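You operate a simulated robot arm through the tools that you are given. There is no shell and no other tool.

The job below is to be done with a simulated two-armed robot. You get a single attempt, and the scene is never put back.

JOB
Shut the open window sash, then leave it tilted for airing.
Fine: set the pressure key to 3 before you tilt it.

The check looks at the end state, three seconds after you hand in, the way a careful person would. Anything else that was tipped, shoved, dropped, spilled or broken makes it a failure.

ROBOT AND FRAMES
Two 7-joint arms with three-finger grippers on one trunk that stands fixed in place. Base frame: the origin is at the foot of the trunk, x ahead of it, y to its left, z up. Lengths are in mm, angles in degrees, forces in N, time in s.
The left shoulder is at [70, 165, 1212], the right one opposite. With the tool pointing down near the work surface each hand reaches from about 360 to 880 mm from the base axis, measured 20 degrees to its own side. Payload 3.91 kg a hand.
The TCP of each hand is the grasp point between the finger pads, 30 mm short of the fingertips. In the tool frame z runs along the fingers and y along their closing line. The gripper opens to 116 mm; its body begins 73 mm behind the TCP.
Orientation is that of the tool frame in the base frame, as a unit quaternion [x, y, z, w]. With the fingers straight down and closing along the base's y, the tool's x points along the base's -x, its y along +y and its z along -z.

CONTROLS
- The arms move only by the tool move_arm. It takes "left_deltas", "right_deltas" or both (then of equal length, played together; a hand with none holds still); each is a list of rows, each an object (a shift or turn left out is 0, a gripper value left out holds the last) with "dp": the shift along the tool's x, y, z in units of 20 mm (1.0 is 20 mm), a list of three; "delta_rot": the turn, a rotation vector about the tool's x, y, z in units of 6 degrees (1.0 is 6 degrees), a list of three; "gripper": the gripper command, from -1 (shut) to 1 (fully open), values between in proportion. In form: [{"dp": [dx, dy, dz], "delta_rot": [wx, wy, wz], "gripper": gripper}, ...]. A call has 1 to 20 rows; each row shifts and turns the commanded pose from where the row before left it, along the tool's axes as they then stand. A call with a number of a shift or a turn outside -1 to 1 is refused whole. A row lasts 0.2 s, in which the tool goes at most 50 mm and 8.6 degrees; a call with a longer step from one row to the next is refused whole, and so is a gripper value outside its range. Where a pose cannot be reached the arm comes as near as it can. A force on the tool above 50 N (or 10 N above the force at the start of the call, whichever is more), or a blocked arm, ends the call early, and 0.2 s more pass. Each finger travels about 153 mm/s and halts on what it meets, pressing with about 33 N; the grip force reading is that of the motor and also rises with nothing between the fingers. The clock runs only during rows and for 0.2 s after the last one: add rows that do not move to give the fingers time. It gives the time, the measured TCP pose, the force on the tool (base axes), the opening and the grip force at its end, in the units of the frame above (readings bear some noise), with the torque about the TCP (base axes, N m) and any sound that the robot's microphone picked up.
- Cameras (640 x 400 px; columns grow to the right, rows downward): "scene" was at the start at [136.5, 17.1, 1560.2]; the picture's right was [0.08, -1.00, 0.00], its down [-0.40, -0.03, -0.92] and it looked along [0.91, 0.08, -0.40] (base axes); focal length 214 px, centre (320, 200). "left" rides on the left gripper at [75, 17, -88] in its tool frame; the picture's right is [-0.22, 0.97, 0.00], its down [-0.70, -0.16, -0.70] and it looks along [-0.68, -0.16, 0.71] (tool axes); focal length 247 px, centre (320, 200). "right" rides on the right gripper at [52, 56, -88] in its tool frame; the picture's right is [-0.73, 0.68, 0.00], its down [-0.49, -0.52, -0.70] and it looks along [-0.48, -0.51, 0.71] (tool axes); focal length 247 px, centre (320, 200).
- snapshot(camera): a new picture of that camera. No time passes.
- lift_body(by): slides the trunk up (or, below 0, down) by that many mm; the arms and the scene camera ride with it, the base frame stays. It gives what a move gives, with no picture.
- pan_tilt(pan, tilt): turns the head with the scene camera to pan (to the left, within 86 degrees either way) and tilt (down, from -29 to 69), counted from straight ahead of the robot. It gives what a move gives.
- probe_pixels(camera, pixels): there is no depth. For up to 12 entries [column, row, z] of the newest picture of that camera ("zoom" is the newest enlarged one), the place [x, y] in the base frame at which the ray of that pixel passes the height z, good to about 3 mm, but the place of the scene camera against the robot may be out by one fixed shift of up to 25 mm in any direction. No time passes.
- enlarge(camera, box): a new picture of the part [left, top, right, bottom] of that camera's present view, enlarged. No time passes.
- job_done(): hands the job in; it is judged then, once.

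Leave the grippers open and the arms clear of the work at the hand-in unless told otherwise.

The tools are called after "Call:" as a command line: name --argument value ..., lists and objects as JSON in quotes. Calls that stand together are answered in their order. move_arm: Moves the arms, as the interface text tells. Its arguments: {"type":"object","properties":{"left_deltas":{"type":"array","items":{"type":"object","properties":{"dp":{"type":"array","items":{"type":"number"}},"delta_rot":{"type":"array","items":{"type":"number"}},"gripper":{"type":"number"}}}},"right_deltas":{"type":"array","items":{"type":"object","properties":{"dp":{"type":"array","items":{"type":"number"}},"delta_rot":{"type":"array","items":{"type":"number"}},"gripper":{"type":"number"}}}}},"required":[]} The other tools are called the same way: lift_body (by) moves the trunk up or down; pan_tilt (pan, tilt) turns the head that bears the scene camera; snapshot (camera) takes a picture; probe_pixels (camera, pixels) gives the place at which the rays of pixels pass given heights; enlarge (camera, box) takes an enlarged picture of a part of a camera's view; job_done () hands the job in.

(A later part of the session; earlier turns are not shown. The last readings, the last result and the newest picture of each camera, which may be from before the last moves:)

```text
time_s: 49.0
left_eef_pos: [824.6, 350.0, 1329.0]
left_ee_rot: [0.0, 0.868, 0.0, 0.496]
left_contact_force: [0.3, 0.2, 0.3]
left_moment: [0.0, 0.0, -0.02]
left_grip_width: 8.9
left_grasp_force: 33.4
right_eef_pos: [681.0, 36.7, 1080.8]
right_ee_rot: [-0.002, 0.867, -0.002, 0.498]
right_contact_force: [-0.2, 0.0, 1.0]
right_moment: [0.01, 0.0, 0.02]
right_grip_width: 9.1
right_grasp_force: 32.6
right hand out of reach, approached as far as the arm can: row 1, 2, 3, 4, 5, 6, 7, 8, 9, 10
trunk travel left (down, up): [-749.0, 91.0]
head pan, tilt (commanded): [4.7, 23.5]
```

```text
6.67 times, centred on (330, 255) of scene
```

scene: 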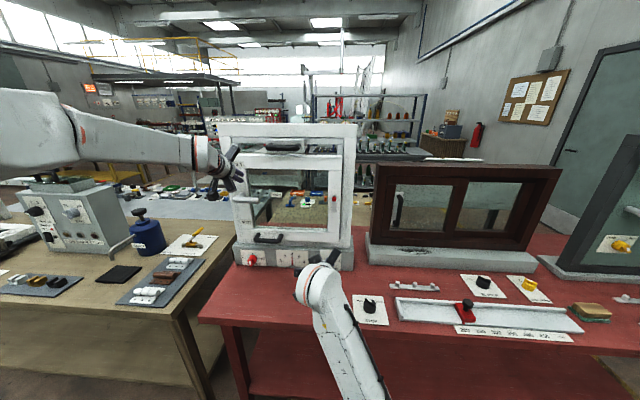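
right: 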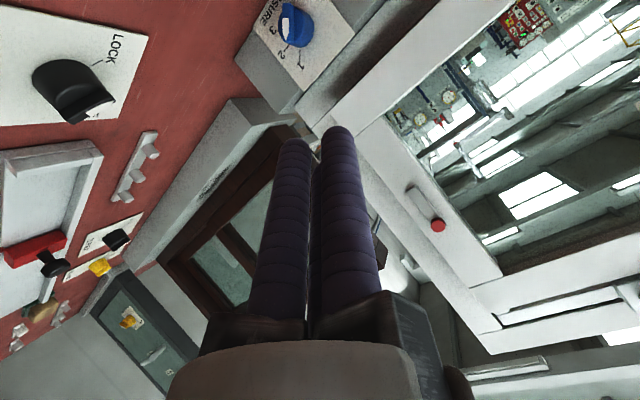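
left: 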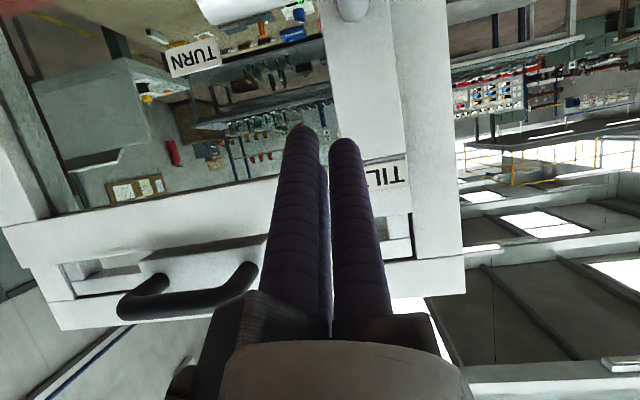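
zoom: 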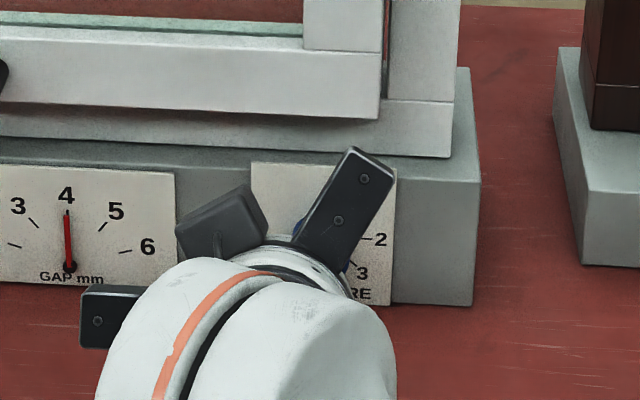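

The right arm is at a joint limit pointing forward this low with the shoulder up at 1212; it hardly moved. Lowering the trunk will make this posture natural. Before that, both hands must have room to come down. I'll raise and withdraw the right hand, and pull the left hand back from the sash and lever.

Call:
move_arm --right_deltas '[{"dp": [-0.914, -0.43, -0.775]}, {"dp": [-0.914, -0.43, -0.775]}, {"dp": [-0.914, -0.43, -0.775]}, {"dp": [-0.914, -0.43, -0.775]}, {"dp": [-0.914, -0.43, -0.775]}, {"dp": [-0.914, -0.43, -0.775]}, {"dp": [-0.914, -0.43, -0.775]}, {"dp": [-0.914, -0.43, -0.775]}, {"dp": [-0.914, -0.43, -0.775]}, {"dp": [-0.914, -0.43, -0.775]}, {"dp": [-0.914, -0.43, -0.775]}, {"dp": [-0.914, -0.43, -0.775]}, {"dp": [-0.914, -0.43, -0.775]}, {"dp": [-0.914, -0.43, -0.775]}]' --left_deltas '[{"dp": [0.211, 0.3125, -0.491]}, {"dp": [0.211, 0.3125, -0.491]}, {"dp": [0.211, 0.3125, -0.491]}, {"dp": [0.211, 0.3125, -0.491]}, {"dp": [0.211, 0.3125, -0.491]}, {"dp": [0.211, 0.3125, -0.491]}, {"dp": [0.211, 0.3125, -0.491]}, {"dp": [0.211, 0.3125, -0.491]}, {}, {}, {}, {}, {}, {}]'

Call:
snapshot --camera "scene"

```text
time_s: 52.0
left_eef_pos: [738.7, 399.0, 1341.1]
left_ee_rot: [0.0, 0.869, -0.001, 0.496]
left_contact_force: [0.1, 0.2, -0.3]
left_moment: [-0.01, 0.02, 0.0]
left_grip_width: 9.0
left_grasp_force: 32.3
right_eef_pos: [619.1, -85.0, 1410.9]
right_ee_rot: [0.001, 0.866, 0.0, 0.501]
right_contact_force: [-1.6, 0.7, -0.5]
right_moment: [0.03, 0.01, -0.03]
right_grip_width: 8.9
right_grasp_force: 32.9
trunk travel left (down, up): [-749.0, 91.0]
head pan, tilt (commanded): [4.7, 23.5]
```

```text
taken
```

scene: 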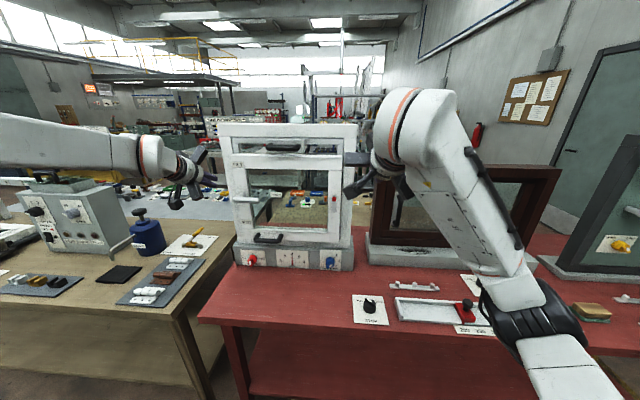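

Both hands are clear and the right elbow is in front of the bench edge (about x 455 against 620). I'll lower the trunk by 120 first and check.

Call:
lift_body --by -120

Call:
snapshot --camera "scene"

```text
time_s: 53.5
left_eef_pos: [739.8, 399.1, 1220.8]
left_ee_rot: [0.0, 0.868, -0.002, 0.496]
left_contact_force: [0.2, 0.0, 0.5]
left_moment: [0.02, -0.02, 0.01]
left_grip_width: 9.1
left_grasp_force: 32.2
right_eef_pos: [620.0, -84.0, 1290.9]
right_ee_rot: [0.0, 0.866, 0.0, 0.5]
right_contact_force: [0.5, 0.3, 1.1]
right_moment: [0.03, 0.01, -0.02]
right_grip_width: 8.9
right_grasp_force: 33.0
trunk travel left (down, up): [-629.0, 211.0]
head pan, tilt (commanded): [4.7, 23.5]
```

```text
taken
```

scene: 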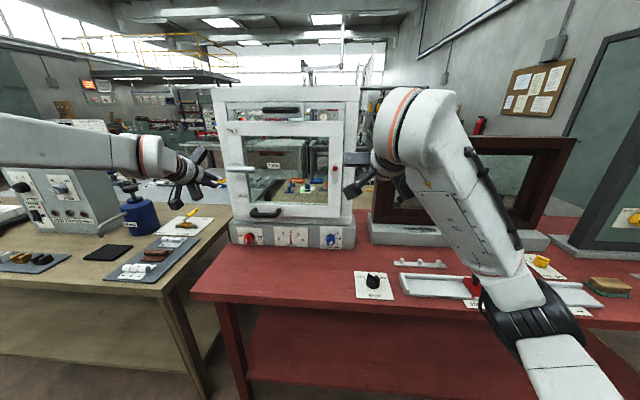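

All clear. I'll lower another 120 mm.

Call:
lift_body --by -120

Call:
snapshot --camera "scene"

Call:
enlarge --camera "scene" --box '[200, 60, 370, 260]'

```text
time_s: 55.0
left_eef_pos: [739.8, 400.0, 1099.8]
left_ee_rot: [0.0, 0.869, -0.002, 0.495]
left_contact_force: [-0.2, -0.3, 0.2]
left_moment: [0.02, -0.02, 0.0]
left_grip_width: 9.1
left_grasp_force: 33.2
right_eef_pos: [619.0, -84.9, 1171.1]
right_ee_rot: [0.001, 0.866, 0.0, 0.5]
right_contact_force: [0.0, -0.2, 0.4]
right_moment: [0.02, 0.04, -0.01]
right_grip_width: 9.0
right_grasp_force: 33.4
trunk travel left (down, up): [-509.0, 331.0]
head pan, tilt (commanded): [4.7, 23.5]
```

```text
taken
```

scene: 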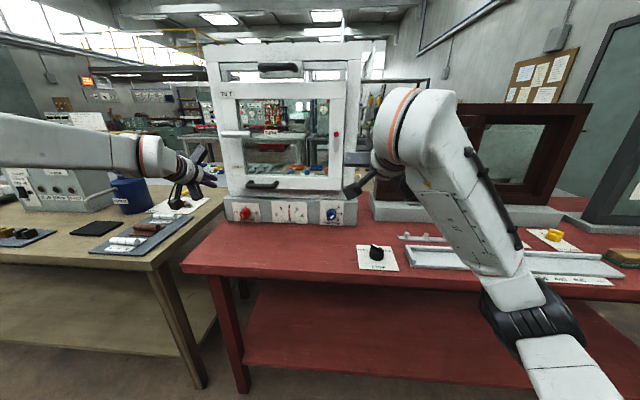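

```text
2.00 times, centred on (285, 160) of scene
```

zoom: 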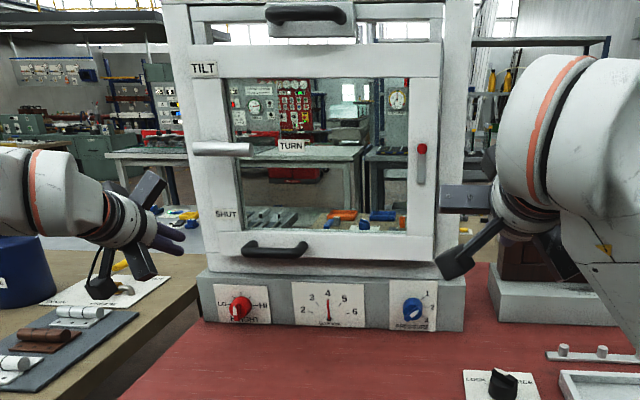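

This gives a good frontal view, and the sash looks properly shut in the frame. I'll zoom on the key from this lower camera height to get its position from a second scene viewpoint.

Call:
enlarge --camera "scene" --box '[310, 190, 350, 230]'

```text
10.00 times, centred on (330, 210) of scene
```

zoom: 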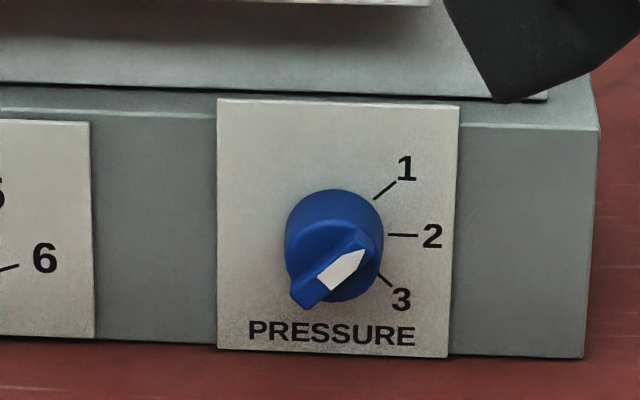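

Call:
probe_pixels --camera "scene" --pixels '[[331.1, 213.3, 880], [331.1, 213.3, 930], [344, 200.5, 930], [344, 200.5, 980], [342.7, 225.7, 840], [342.7, 225.7, 890], [319.8, 199.9, 950]]'

```text
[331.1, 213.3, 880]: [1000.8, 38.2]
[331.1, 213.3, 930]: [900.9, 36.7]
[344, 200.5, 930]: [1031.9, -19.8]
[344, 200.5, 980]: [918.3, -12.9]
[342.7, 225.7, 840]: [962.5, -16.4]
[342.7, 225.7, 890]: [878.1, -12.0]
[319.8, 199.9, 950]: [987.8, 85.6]
```

Averaging the fixes puts the key face at x of about 920–933, y of about 25, z of about 905–912. I'll move the right hand to the pre-approach at TCP about (830,48,985). That's about 45 mm short of the key bar and a little up-left of it.

Call:
move_arm --right_deltas '[{"dp": [0.174, 0.416, 0.862]}, {"dp": [0.174, 0.416, 0.862]}, {"dp": [0.174, 0.416, 0.862]}, {"dp": [0.174, 0.416, 0.862]}, {"dp": [0.174, 0.416, 0.862]}, {"dp": [0.174, 0.416, 0.862]}, {"dp": [0.174, 0.416, 0.862]}, {"dp": [0.174, 0.416, 0.862]}, {"dp": [0.174, 0.416, 0.862]}, {"dp": [0.174, 0.416, 0.862]}, {"dp": [0.174, 0.416, 0.862]}, {"dp": [0.174, 0.416, 0.862]}, {"dp": [0.174, 0.416, 0.862]}, {"dp": [0.174, 0.416, 0.862]}, {"dp": [0.174, 0.416, 0.862]}, {"dp": [0.174, 0.416, 0.862]}, {}]'

Call:
snapshot --camera "scene"

Call:
snapshot --camera "right"

Call:
enlarge --camera "scene" --box '[280, 170, 380, 240]'

```text
time_s: 58.6
left_eef_pos: [740.8, 399.5, 1100.3]
left_ee_rot: [0.001, 0.869, -0.002, 0.496]
left_contact_force: [0.1, -0.5, 0.2]
left_moment: [0.0, 0.02, 0.02]
left_grip_width: 8.9
left_grasp_force: 33.0
right_eef_pos: [756.7, 34.3, 1005.6]
right_ee_rot: [-0.002, 0.867, -0.004, 0.498]
right_contact_force: [0.0, -0.3, -0.7]
right_moment: [0.0, -0.04, 0.03]
right_grip_width: 9.2
right_grasp_force: 32.4
right hand out of reach, approached as far as the arm can: row 12, 13, 14, 15, 16
trunk travel left (down, up): [-509.0, 331.0]
head pan, tilt (commanded): [4.7, 23.5]
```

```text
taken
```

scene: 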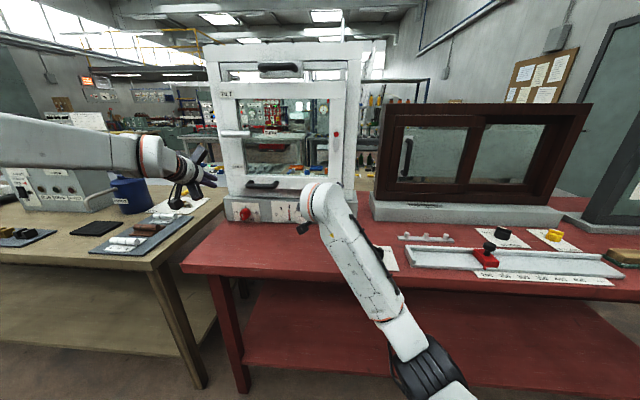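

```text
taken
```

right: 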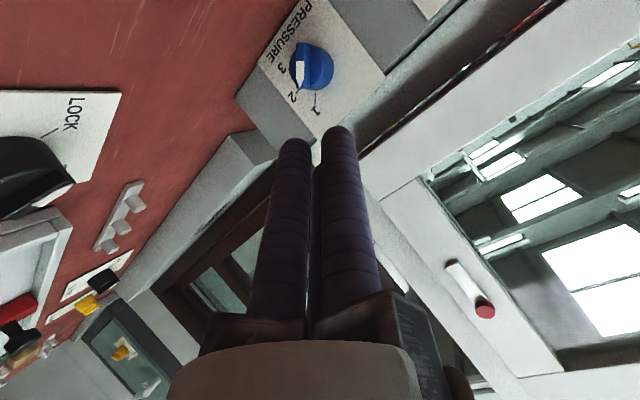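

```text
5.71 times, centred on (330, 205) of scene
```

zoom: 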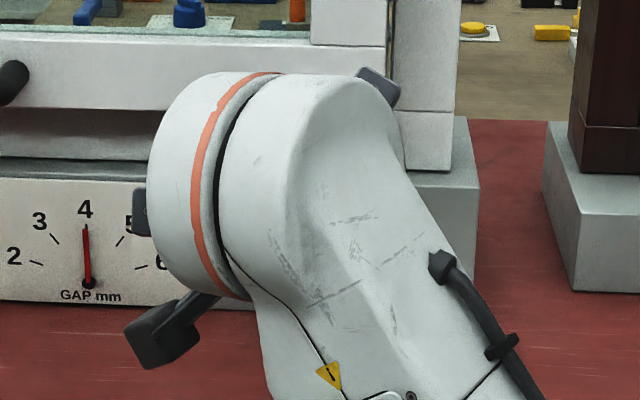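

The right wrist is at its limit pointing straight ahead because the forearm comes in from the right. I'll yaw the hand 30° to the left again, in line with the forearm, and then try the last bit toward the key.

Call:
move_arm --right_deltas '[{"delta_rot": [-0.866, 0, -0.5]}, {"delta_rot": [-0.866, 0, -0.5]}, {"delta_rot": [-0.866, 0, -0.5]}, {"delta_rot": [-0.866, 0, -0.5]}, {"delta_rot": [-0.866, 0, -0.5]}, {"dp": [-0.053, -0.348, 0.71]}, {"dp": [-0.053, -0.348, 0.71]}, {"dp": [-0.053, -0.348, 0.71]}, {"dp": [-0.053, -0.348, 0.71]}, {"dp": [-0.053, -0.348, 0.71]}, {}]'

Call:
snapshot --camera "scene"

Call:
snapshot --camera "right"

```text
time_s: 61.0
left_eef_pos: [739.9, 399.0, 1099.9]
left_ee_rot: [0.0, 0.869, -0.001, 0.496]
left_contact_force: [-0.9, -0.5, -0.6]
left_moment: [0.02, -0.03, 0.02]
left_grip_width: 8.7
left_grasp_force: 32.6
right_eef_pos: [830.6, 36.9, 974.7]
right_ee_rot: [-0.224, 0.837, 0.13, 0.483]
right_contact_force: [0.0, 0.2, -0.8]
right_moment: [-0.01, 0.03, 0.0]
right_grip_width: 9.1
right_grasp_force: 32.7
trunk travel left (down, up): [-509.0, 331.0]
head pan, tilt (commanded): [4.7, 23.5]
```

```text
taken
```

scene: 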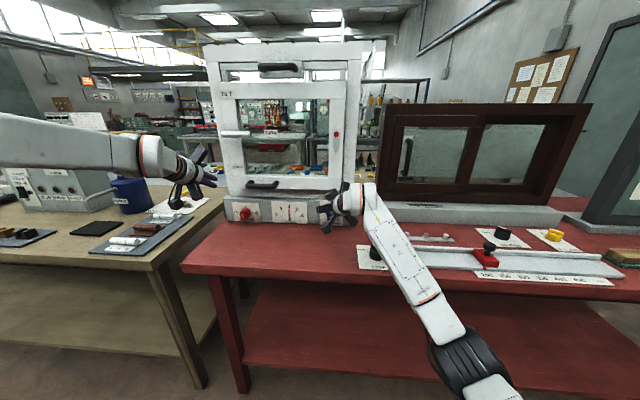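

```text
taken
```

right: 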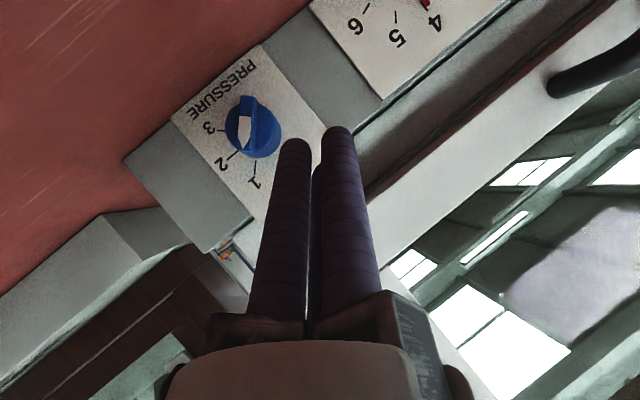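

The right hand reached the pre-approach, and the right camera sees the key clearly at (252,127). I'll zoom to refine its position and see how the fingertips line up.

Call:
enlarge --camera "right" --box '[160, 40, 380, 200]'

Call:
enlarge --camera "scene" --box '[290, 170, 380, 240]'

```text
2.50 times, centred on (270, 120) of right
```

zoom: 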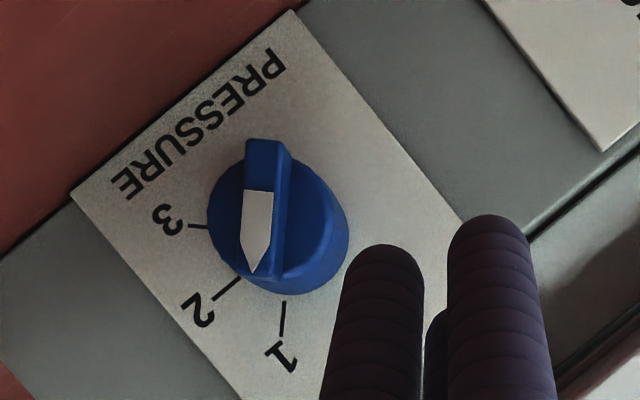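

```text
5.71 times, centred on (335, 205) of scene
```

zoom: 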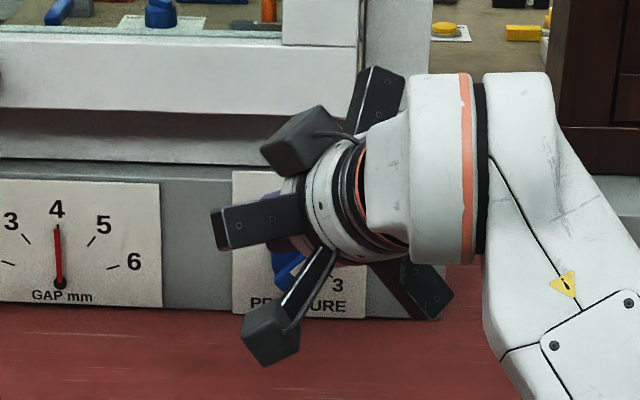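

Combining this closer view with the earlier ones, the key axis is at about (922,24.5,911), the knob face at x of about 898 and the bar front at x of about 888. I'll push the bar with a single leading finger. For that I roll the hand +45° about its axis so that one finger of the closed bundle points straight down toward the bar.

Call:
move_arm --right_deltas '[{"delta_rot": [0, 0, 0.9375]}, {"delta_rot": [0, 0, 0.9375]}, {"delta_rot": [0, 0, 0.9375]}, {"delta_rot": [0, 0, 0.9375]}, {"delta_rot": [0, 0, 0.9375]}, {"delta_rot": [0, 0, 0.9375]}, {"delta_rot": [0, 0, 0.9375]}, {"delta_rot": [0, 0, 0.9375]}, {}]'

Call:
snapshot --camera "right"

Call:
enlarge --camera "scene" --box '[290, 170, 380, 240]'

```text
time_s: 63.0
left_eef_pos: [739.7, 399.9, 1100.0]
left_ee_rot: [0.0, 0.868, -0.001, 0.496]
left_contact_force: [0.2, -0.1, -0.2]
left_moment: [0.0, 0.04, 0.03]
left_grip_width: 9.2
left_grasp_force: 32.6
right_eef_pos: [834.9, 32.3, 976.5]
right_ee_rot: [-0.171, 0.852, 0.162, 0.468]
right_contact_force: [0.0, 1.0, -0.2]
right_moment: [0.01, 0.0, 0.01]
right_grip_width: 9.0
right_grasp_force: 32.6
right hand out of reach, approached as far as the arm can: row 2, 3, 4, 5, 6, 7, 8
trunk travel left (down, up): [-509.0, 331.0]
head pan, tilt (commanded): [4.7, 23.5]
```

```text
taken
```

right: 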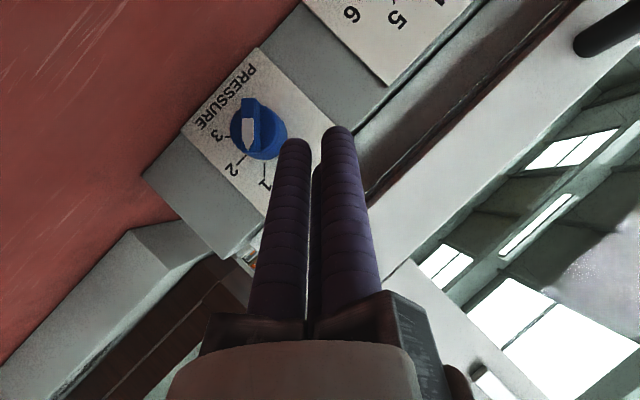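

```text
5.71 times, centred on (335, 205) of scene
```

zoom: 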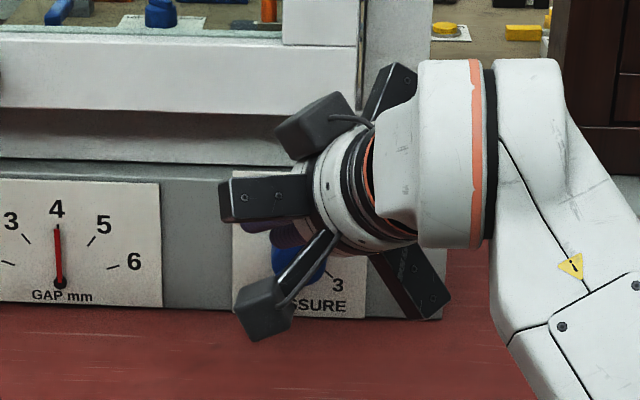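

Joint 7 is at its end in that direction: the hand rolled only about 8°. The bundle has three-fold symmetry, so rolling -75° the other way gives the same finger arrangement and frees that joint. I'll do that.

Call:
move_arm --right_deltas '[{"delta_rot": [0, 0, -1]}, {"delta_rot": [0, 0, -1]}, {"delta_rot": [0, 0, -1]}, {"delta_rot": [0, 0, -1]}, {"delta_rot": [0, 0, -1]}, {"delta_rot": [0, 0, -1]}, {"delta_rot": [0, 0, -1]}, {"delta_rot": [0, 0, -1]}, {"delta_rot": [0, 0, -1]}, {"delta_rot": [0, 0, -1]}, {"delta_rot": [0, 0, -1]}, {"delta_rot": [0, 0, -1]}, {"delta_rot": [0, 0, -1]}, {"delta_rot": [0, 0, -1]}, {}]'

Call:
snapshot --camera "right"

Call:
enlarge --camera "scene" --box '[290, 170, 380, 240]'

```text
time_s: 66.2
left_eef_pos: [739.7, 400.1, 1100.0]
left_ee_rot: [0.0, 0.869, -0.001, 0.495]
left_contact_force: [-0.9, 0.2, 0.4]
left_moment: [0.0, 0.01, -0.02]
left_grip_width: 9.2
left_grasp_force: 32.7
right_eef_pos: [834.8, 34.5, 976.9]
right_ee_rot: [0.697, -0.518, 0.194, -0.456]
right_contact_force: [0.1, -0.3, 1.0]
right_moment: [-0.01, 0.0, 0.02]
right_grip_width: 9.0
right_grasp_force: 33.5
trunk travel left (down, up): [-509.0, 331.0]
head pan, tilt (commanded): [4.7, 23.5]
```

```text
taken
```

right: 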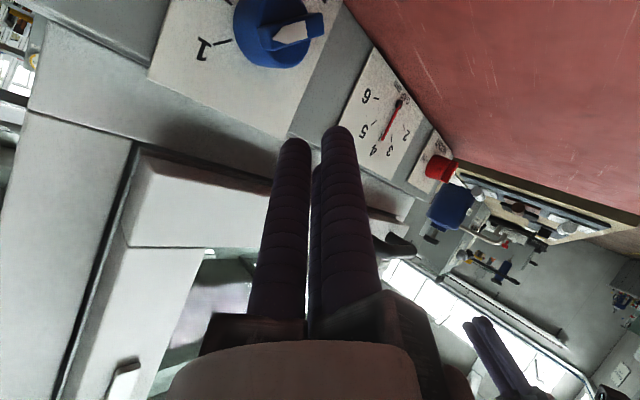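

```text
5.71 times, centred on (335, 205) of scene
```

zoom: 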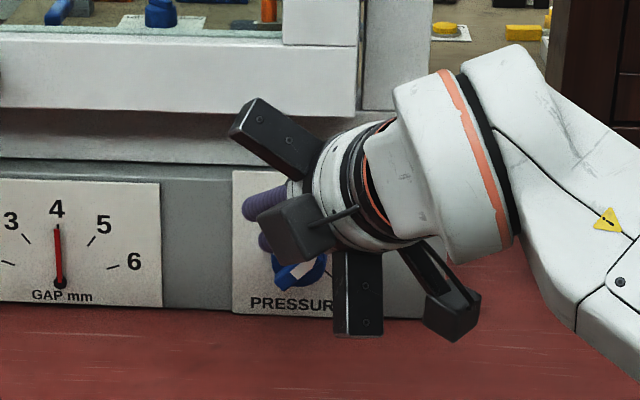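

Now one finger points down toward the bar, as intended. I'll shift to just up-left of the bar (TCP y of about 27, z of about 958) and then move forward so the lower finger's tip is beside the bar at x of about 882, not yet touching.

Call:
move_arm --right_deltas '[{"dp": [0.263, 0.402, 0.157]}, {"dp": [0.263, 0.402, 0.157]}, {"dp": [0.203, -0.285, 0.388]}, {"dp": [0.203, -0.285, 0.388]}, {"dp": [0.203, -0.285, 0.388]}, {"dp": [0.203, -0.285, 0.388]}, {}]'

Call:
snapshot --camera "right"

Call:
enlarge --camera "scene" --box '[300, 180, 360, 230]'

```text
time_s: 67.8
left_eef_pos: [739.8, 399.9, 1101.0]
left_ee_rot: [0.0, 0.869, -0.002, 0.496]
left_contact_force: [-0.8, -0.4, 0.2]
left_moment: [0.04, -0.02, -0.03]
left_grip_width: 9.2
left_grasp_force: 32.8
right_eef_pos: [878.4, 24.8, 957.9]
right_ee_rot: [0.697, -0.519, 0.193, -0.457]
right_contact_force: [-0.2, -0.1, 0.1]
right_moment: [0.02, -0.03, 0.0]
right_grip_width: 9.0
right_grasp_force: 33.3
trunk travel left (down, up): [-509.0, 331.0]
head pan, tilt (commanded): [4.7, 23.5]
```

```text
taken
```

right: 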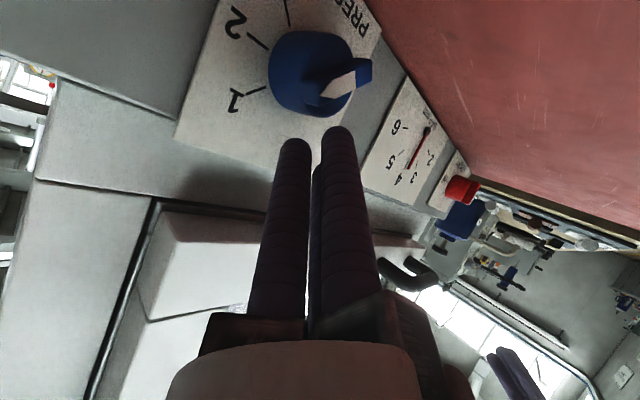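

```text
8.00 times, centred on (330, 205) of scene
```

zoom: 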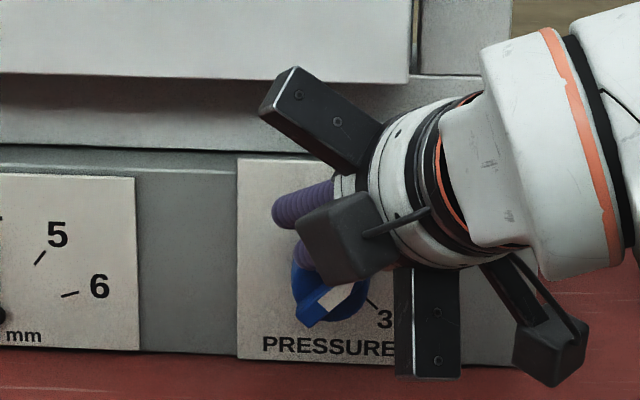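

The lower finger, at (338,130) in the right view, sits just on the up-left side of the bar's pointer end. I'll start pushing down-right in small steps, aiming for about 25° first, and then look.

Call:
move_arm --right_deltas '[{"dp": [0.113, 0.12, 0.029]}, {"dp": [0.113, 0.12, 0.029]}, {"dp": [0.205, 0.019, -0.093]}, {"dp": [0.205, 0.019, -0.093]}, {}]'

Call:
snapshot --camera "right"

Call:
enlarge --camera "right" --box '[220, 0, 420, 160]'

```text
time_s: 69.0
left_eef_pos: [739.4, 399.0, 1100.8]
left_ee_rot: [-0.001, 0.869, -0.001, 0.496]
left_contact_force: [0.2, -0.6, 0.1]
left_moment: [-0.02, 0.02, 0.0]
left_grip_width: 9.1
left_grasp_force: 33.3
right_eef_pos: [876.7, 14.1, 951.7]
right_ee_rot: [0.697, -0.518, 0.193, -0.457]
right_contact_force: [-1.0, 1.5, 1.1]
right_moment: [0.04, 0.0, -0.02]
right_grip_width: 9.3
right_grasp_force: 33.0
trunk travel left (down, up): [-509.0, 331.0]
head pan, tilt (commanded): [4.7, 23.5]
```

```text
taken
```

right: 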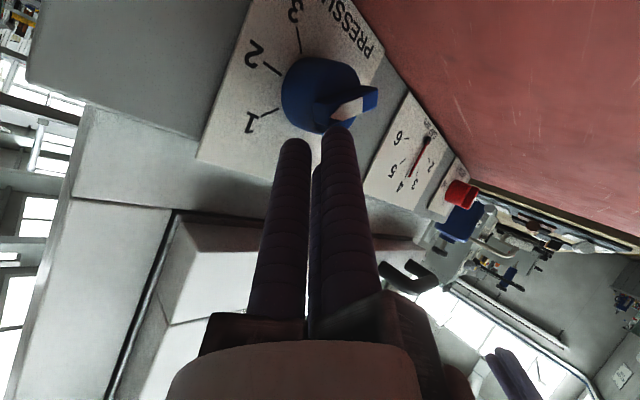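

```text
2.50 times, centred on (320, 80) of right
```

zoom: 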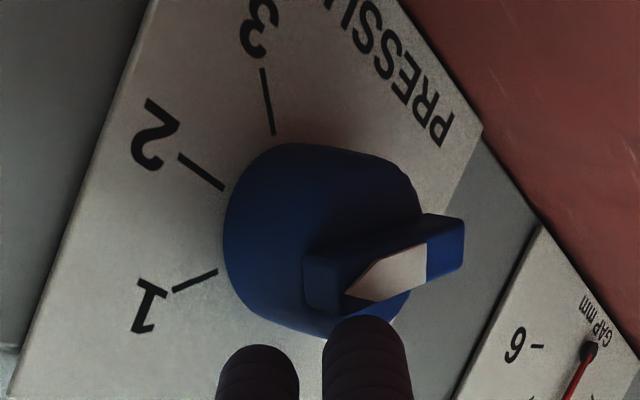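

The finger now touches the bar about 10 mm out toward the pointer end, with light force (about 2 N). I'll continue pushing right and down in small steps.

Call:
move_arm --right_deltas '[{"dp": [0.208, 0.069, -0.058]}, {"dp": [0.208, 0.069, -0.058]}, {"dp": [0.141, 0.113, 0.01]}, {}]'

Call:
enlarge --camera "right" --box '[220, 0, 420, 160]'

Call:
enlarge --camera "scene" --box '[300, 180, 360, 230]'

```text
time_s: 70.0
left_eef_pos: [739.1, 400.5, 1100.6]
left_ee_rot: [-0.001, 0.869, -0.001, 0.496]
left_contact_force: [0.1, 0.5, -0.3]
left_moment: [-0.04, -0.01, 0.03]
left_grip_width: 9.2
left_grasp_force: 33.2
right_eef_pos: [878.1, 0.5, 945.9]
right_ee_rot: [0.697, -0.519, 0.193, -0.457]
right_contact_force: [0.5, -0.1, -0.4]
right_moment: [-0.01, 0.02, -0.01]
right_grip_width: 8.9
right_grasp_force: 33.3
trunk travel left (down, up): [-509.0, 331.0]
head pan, tilt (commanded): [4.7, 23.5]
```

```text
2.50 times, centred on (320, 80) of right
```

zoom: 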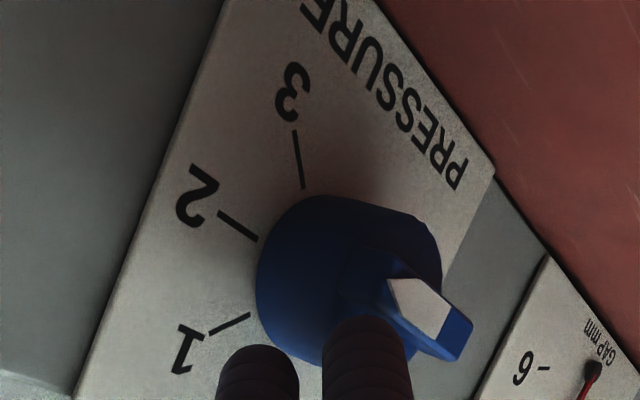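

```text
8.00 times, centred on (330, 205) of scene
```

zoom: 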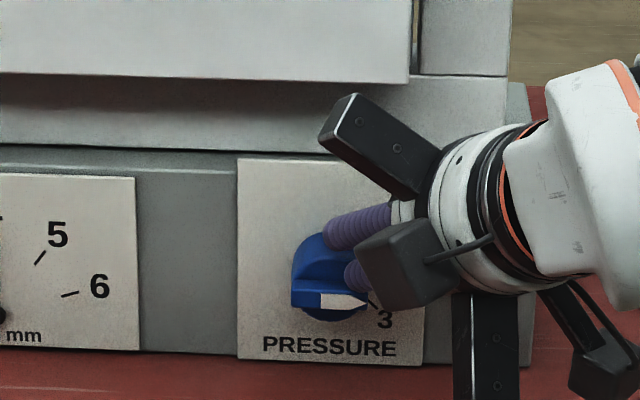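

The key has turned to point at 2 (horizontal), with no force left on the hand. For the second half I'll back off 25 mm and roll the hand +45°, so the pushing finger points down-left and the other fingers stay clear of the knob.

Call:
move_arm --right_deltas '[{"dp": [-0.283, 0.173, -0.565]}, {"dp": [-0.283, 0.173, -0.565]}, {"delta_rot": [0, 0, 0.9375]}, {"delta_rot": [0, 0, 0.9375]}, {"delta_rot": [0, 0, 0.9375]}, {"delta_rot": [0, 0, 0.9375]}, {"delta_rot": [0, 0, 0.9375]}, {"delta_rot": [0, 0, 0.9375]}, {"delta_rot": [0, 0, 0.9375]}, {"delta_rot": [0, 0, 0.9375]}, {}]'

Call:
snapshot --camera "right"

Call:
enlarge --camera "scene" --box '[300, 180, 360, 230]'

```text
time_s: 72.4
left_eef_pos: [740.5, 399.4, 1100.3]
left_ee_rot: [0.0, 0.868, -0.002, 0.496]
left_contact_force: [-0.1, -0.9, -0.7]
left_moment: [0.03, 0.01, 0.04]
left_grip_width: 8.9
left_grasp_force: 33.5
right_eef_pos: [851.7, 1.6, 954.5]
right_ee_rot: [-0.445, 0.746, -0.003, 0.496]
right_contact_force: [-0.2, 0.2, 0.3]
right_moment: [-0.01, -0.04, -0.01]
right_grip_width: 9.3
right_grasp_force: 33.3
trunk travel left (down, up): [-509.0, 331.0]
head pan, tilt (commanded): [4.7, 23.5]
```

```text
taken
```

right: 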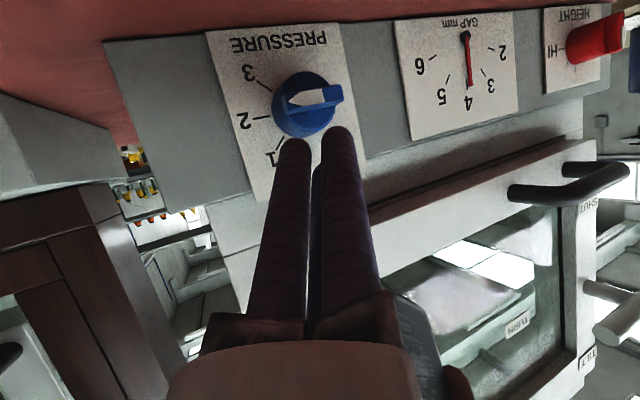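

```text
8.00 times, centred on (330, 205) of scene
```

zoom: 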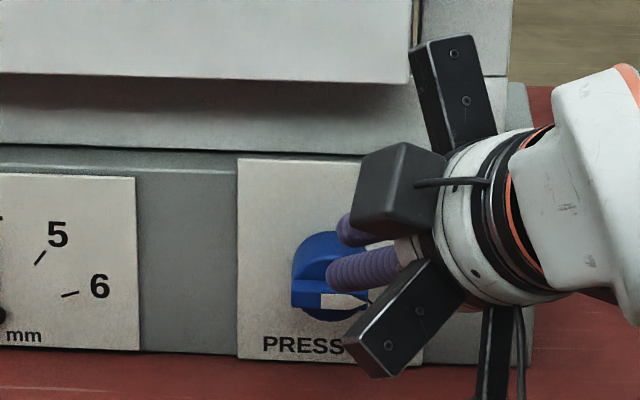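

The key sits exactly at 2. I'll bring the pushing finger just above the bar's pointer half on its right side. I move down and right first, then forward.

Call:
move_arm --right_deltas '[{"dp": [0.456, 0.004, 0.073]}, {"dp": [-0.054, -0.315, 0.354]}, {"dp": [-0.054, -0.315, 0.354]}, {"dp": [-0.054, -0.315, 0.354]}, {}]'

Call:
snapshot --camera "right"

Call:
enlarge --camera "right" --box '[220, 20, 420, 180]'

```text
time_s: 73.6
left_eef_pos: [740.1, 399.9, 1101.0]
left_ee_rot: [0.001, 0.869, -0.002, 0.495]
left_contact_force: [-0.6, -0.9, 0.3]
left_moment: [0.01, -0.02, -0.01]
left_grip_width: 9.2
left_grasp_force: 33.4
right_eef_pos: [880.9, -3.4, 947.8]
right_ee_rot: [-0.446, 0.746, -0.004, 0.496]
right_contact_force: [0.1, -0.2, -0.4]
right_moment: [-0.01, 0.04, 0.02]
right_grip_width: 9.5
right_grasp_force: 32.8
trunk travel left (down, up): [-509.0, 331.0]
head pan, tilt (commanded): [4.7, 23.5]
```

```text
taken
```

right: 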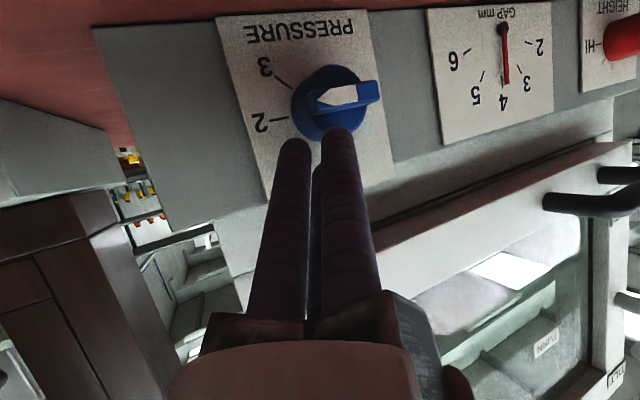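

```text
2.50 times, centred on (320, 100) of right
```

zoom: 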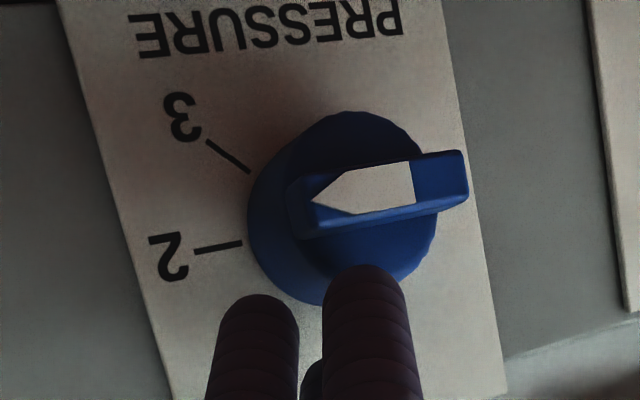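

The pushing finger is just above the bar but a bit near its centre. I'll shift 6 mm further to the key's right, then push down.

Call:
move_arm --right_deltas '[{"dp": [0.2, -0.181, -0.131]}, {"dp": [0.248, 0.021, 0.056]}, {"dp": [0.248, 0.021, 0.056]}, {}]'

Call:
enlarge --camera "right" --box '[220, 20, 420, 180]'

Call:
enlarge --camera "scene" --box '[300, 180, 360, 230]'

```text
time_s: 74.6
left_eef_pos: [740.2, 399.5, 1101.9]
left_ee_rot: [0.0, 0.869, -0.002, 0.496]
left_contact_force: [-0.5, -0.3, -0.4]
left_moment: [0.01, -0.01, 0.04]
left_grip_width: 9.2
left_grasp_force: 32.7
right_eef_pos: [880.9, -14.5, 937.9]
right_ee_rot: [-0.445, 0.746, -0.004, 0.496]
right_contact_force: [0.0, -0.3, 2.2]
right_moment: [0.02, 0.01, 0.02]
right_grip_width: 9.3
right_grasp_force: 33.2
trunk travel left (down, up): [-509.0, 331.0]
head pan, tilt (commanded): [4.7, 23.5]
```

```text
2.50 times, centred on (320, 100) of right
```

zoom: 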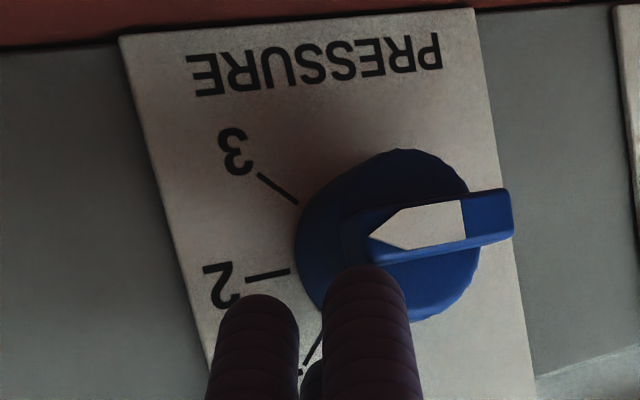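

```text
8.00 times, centred on (330, 205) of scene
```

zoom: 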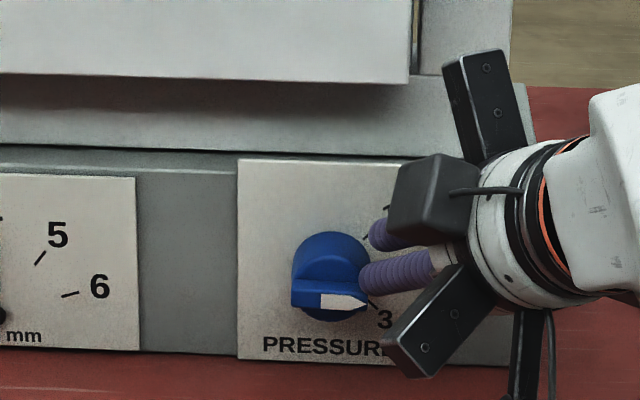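

Light contact (2 N) near the pointer end. I'll push down 6 mm, then look.

Call:
move_arm --right_deltas '[{"dp": [0.111, 0.067, 0.076]}, {"dp": [0.111, 0.067, 0.076]}, {}]'

Call:
enlarge --camera "right" --box '[220, 20, 420, 180]'

Call:
enlarge --camera "scene" --box '[300, 180, 360, 230]'

```text
time_s: 75.4
left_eef_pos: [739.4, 399.1, 1100.8]
left_ee_rot: [0.0, 0.868, -0.002, 0.496]
left_contact_force: [1.2, 0.4, 0.1]
left_moment: [-0.04, 0.01, -0.01]
left_grip_width: 8.8
left_grasp_force: 33.3
right_eef_pos: [881.2, -13.7, 931.8]
right_ee_rot: [-0.446, 0.746, -0.004, 0.495]
right_contact_force: [-0.3, -0.5, -0.1]
right_moment: [-0.05, -0.02, -0.03]
right_grip_width: 9.1
right_grasp_force: 32.7
trunk travel left (down, up): [-509.0, 331.0]
head pan, tilt (commanded): [4.7, 23.5]
```

```text
2.50 times, centred on (320, 100) of right
```

zoom: 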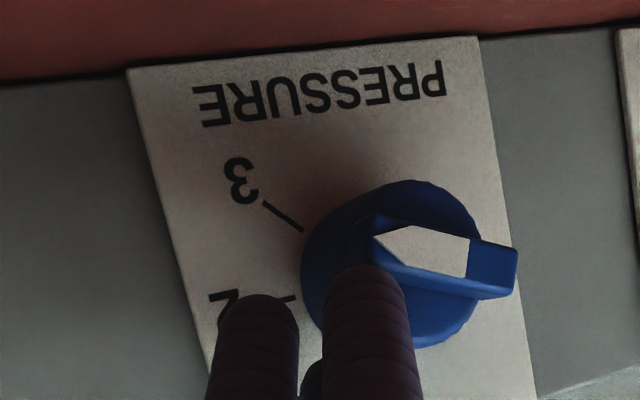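

```text
8.00 times, centred on (330, 205) of scene
```

zoom: 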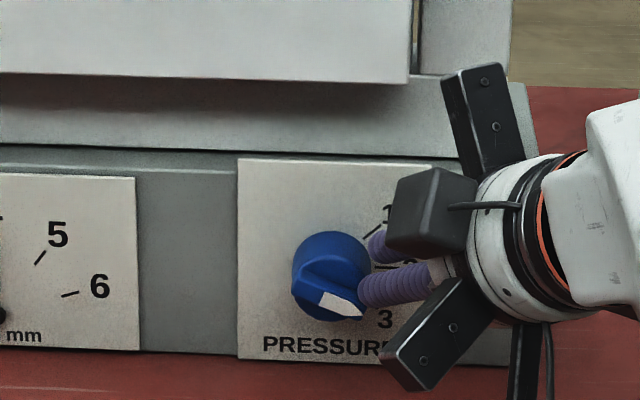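

About -25° now. I'll push down another 6 mm with a touch to the left to follow the arc.

Call:
move_arm --right_deltas '[{"dp": [0.086, 0.09, 0.093]}, {"dp": [0.086, 0.09, 0.093]}, {}]'

Call:
enlarge --camera "right" --box '[220, 20, 420, 180]'

Call:
enlarge --camera "scene" --box '[300, 180, 360, 230]'

```text
time_s: 76.2
left_eef_pos: [739.4, 400.2, 1099.8]
left_ee_rot: [0.0, 0.869, -0.001, 0.495]
left_contact_force: [0.0, 0.2, 0.1]
left_moment: [-0.02, -0.01, 0.04]
left_grip_width: 9.1
left_grasp_force: 32.9
right_eef_pos: [880.5, -12.8, 926.7]
right_ee_rot: [-0.446, 0.745, -0.004, 0.495]
right_contact_force: [-0.7, 0.6, -0.5]
right_moment: [-0.01, 0.0, -0.01]
right_grip_width: 9.2
right_grasp_force: 32.8
trunk travel left (down, up): [-509.0, 331.0]
head pan, tilt (commanded): [4.7, 23.5]
```

```text
2.50 times, centred on (320, 100) of right
```

zoom: 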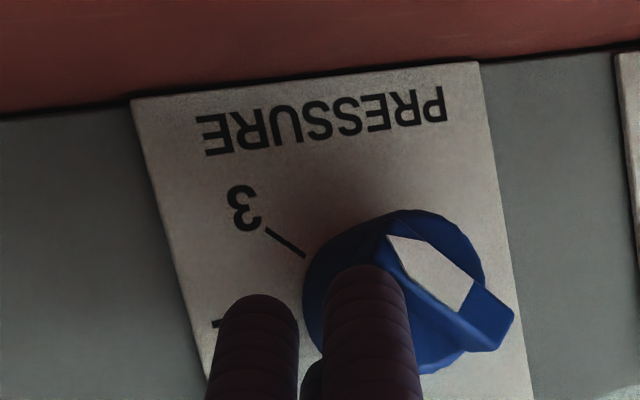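

```text
8.00 times, centred on (330, 205) of scene
```

zoom: 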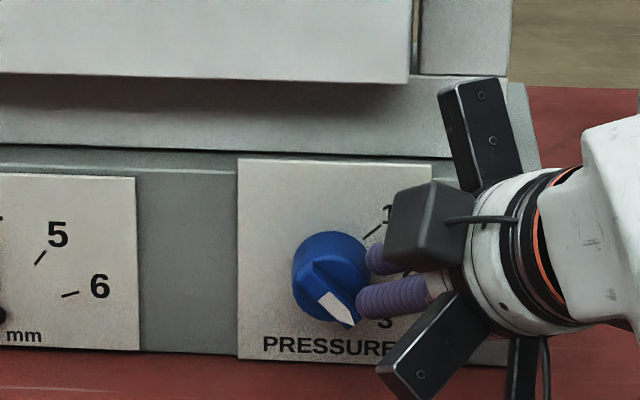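

The key now points to about 3. I'll back the finger away (up-right, then 60 mm straight back) and look closely at where it rests.

Call:
move_arm --right_deltas '[{"dp": [-0.021, -0.315, -0.284]}, {"dp": [0.085, 0.496, -0.557]}, {"dp": [0.085, 0.496, -0.557]}, {"dp": [0.085, 0.496, -0.557]}, {"dp": [0.085, 0.496, -0.557]}, {}]'

Call:
enlarge --camera "right" --box '[220, 0, 420, 160]'

Call:
enlarge --camera "scene" --box '[315, 195, 347, 225]'

```text
time_s: 77.6
left_eef_pos: [740.4, 400.2, 1100.2]
left_ee_rot: [0.001, 0.868, -0.002, 0.496]
left_contact_force: [-0.8, -0.1, 0.2]
left_moment: [0.04, -0.01, 0.0]
left_grip_width: 9.0
left_grasp_force: 32.9
right_eef_pos: [819.7, -19.9, 932.3]
right_ee_rot: [-0.445, 0.746, -0.005, 0.495]
right_contact_force: [0.1, -0.9, -0.8]
right_moment: [-0.01, -0.02, 0.02]
right_grip_width: 9.1
right_grasp_force: 32.7
trunk travel left (down, up): [-509.0, 331.0]
head pan, tilt (commanded): [4.7, 23.5]
```

```text
2.50 times, centred on (320, 80) of right
```

zoom: 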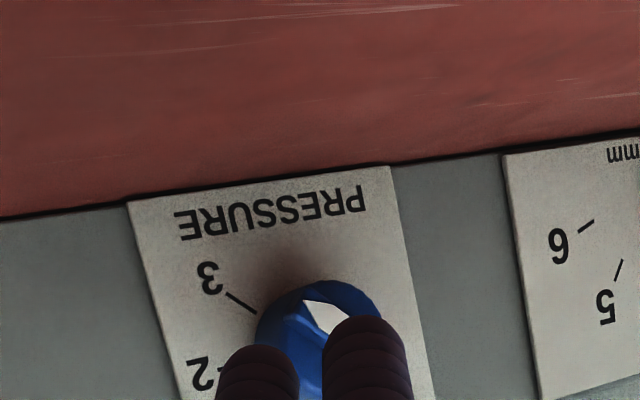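

```text
13.33 times, centred on (331, 210) of scene
```

zoom: 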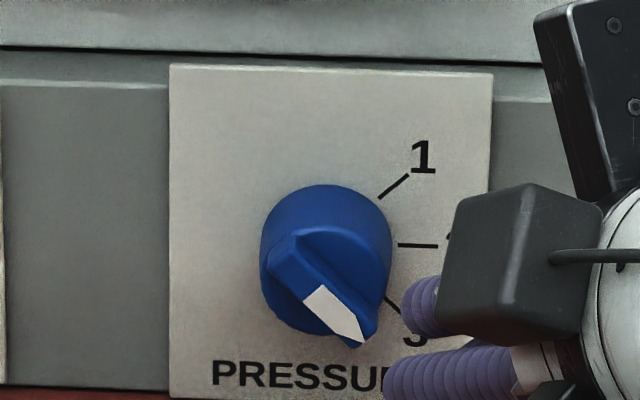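

The arrow lies along the 3 tick: both run about 42° downward in the zoomed scene view. The key is set to 3. Next I need the lever. I'll check what the left camera sees and zoom the scene view on the lever.

Call:
snapshot --camera "left"

Call:
snapshot --camera "scene"

Call:
enlarge --camera "scene" --box '[210, 85, 270, 180]'

```text
taken
```

left: 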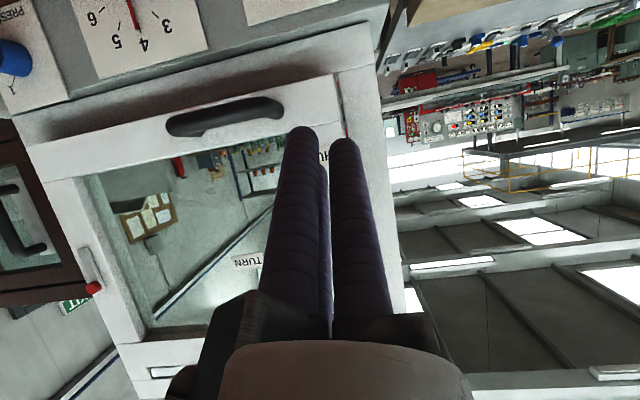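

```text
taken
```

scene: 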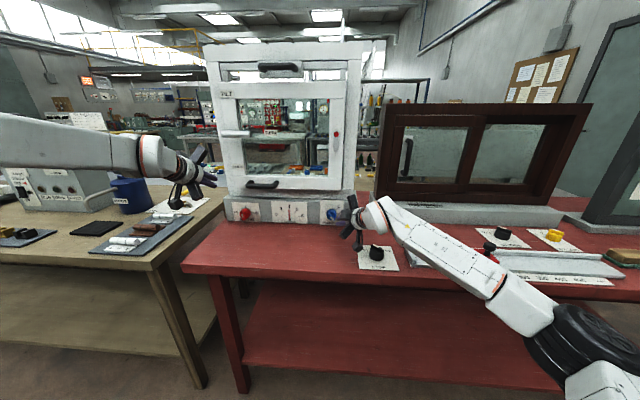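

```text
4.21 times, centred on (240, 132) of scene
```

zoom: 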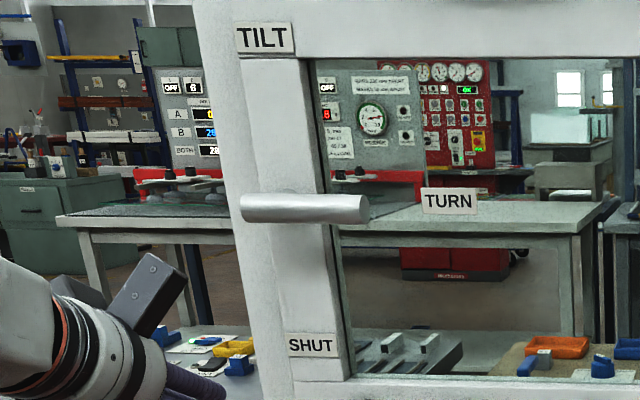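

Key done. For the lever the left arm works better with the trunk a bit higher. First I withdraw the right hand back and to the right, away from the sill.

Call:
move_arm --right_deltas '[{"dp": [0.28, -0.29, -0.89]}, {"dp": [0.28, -0.29, -0.89]}, {"dp": [0.28, -0.29, -0.89]}, {"dp": [0.28, -0.29, -0.89]}, {"dp": [0.28, -0.29, -0.89]}, {"dp": [0.28, -0.29, -0.89]}, {"dp": [0.28, -0.29, -0.89]}, {"dp": [0.28, -0.29, -0.89]}, {}]'

Call:
snapshot --camera "scene"

Call:
enlarge --camera "scene" --box '[315, 195, 347, 225]'

```text
time_s: 79.6
left_eef_pos: [740.5, 399.8, 1099.9]
left_ee_rot: [-0.001, 0.868, 0.0, 0.496]
left_contact_force: [0.3, 0.5, 0.6]
left_moment: [0.03, 0.02, -0.04]
left_grip_width: 9.2
left_grasp_force: 32.6
right_eef_pos: [740.0, -139.6, 990.7]
right_ee_rot: [-0.446, 0.746, -0.004, 0.495]
right_contact_force: [0.6, 0.3, 0.1]
right_moment: [-0.01, -0.05, 0.01]
right_grip_width: 9.0
right_grasp_force: 32.7
trunk travel left (down, up): [-509.0, 331.0]
head pan, tilt (commanded): [4.7, 23.5]
```

```text
taken
```

scene: 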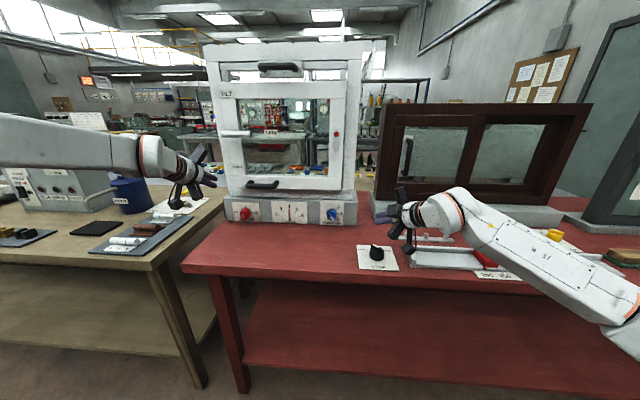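

```text
13.33 times, centred on (331, 210) of scene
```

zoom: 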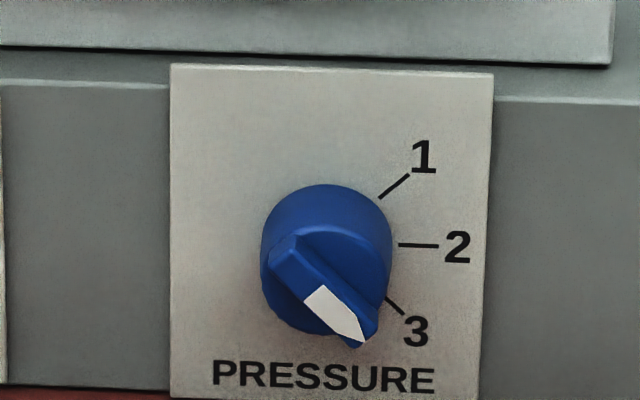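

The key is clearly at 3. Now I raise the trunk by 150 mm; both hands have free space above them.

Call:
lift_body --by 150

Call:
snapshot --camera "scene"

Call:
snapshot --camera "left"

```text
time_s: 81.3
left_eef_pos: [741.1, 399.9, 1250.5]
left_ee_rot: [-0.001, 0.869, -0.001, 0.496]
left_contact_force: [0.3, -0.2, 0.4]
left_moment: [0.01, 0.03, 0.01]
left_grip_width: 9.2
left_grasp_force: 33.2
right_eef_pos: [740.3, -140.2, 1141.8]
right_ee_rot: [-0.446, 0.745, -0.003, 0.495]
right_contact_force: [0.9, -0.1, 0.5]
right_moment: [-0.02, -0.03, -0.01]
right_grip_width: 9.2
right_grasp_force: 32.4
trunk travel left (down, up): [-659.0, 181.0]
head pan, tilt (commanded): [4.7, 23.5]
```

```text
taken
```

scene: 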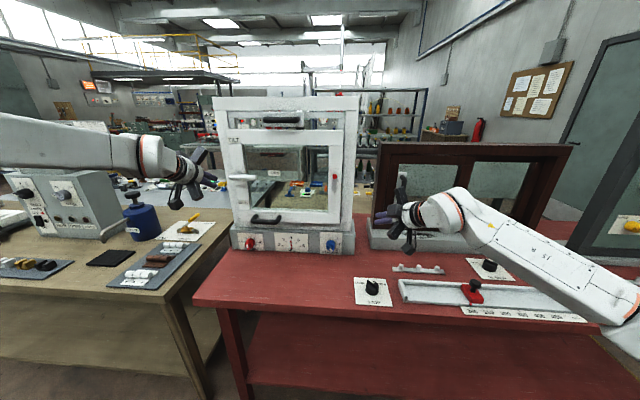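

```text
taken
```

left: 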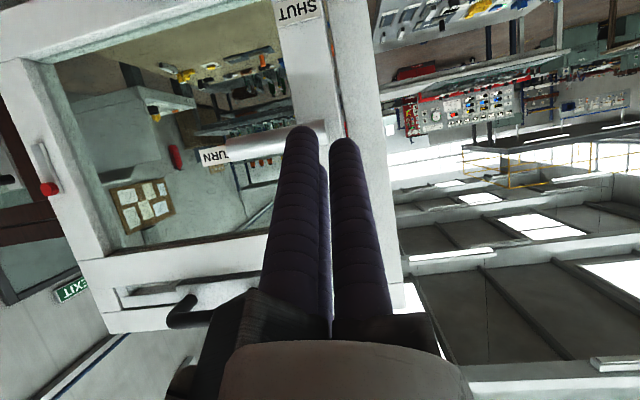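

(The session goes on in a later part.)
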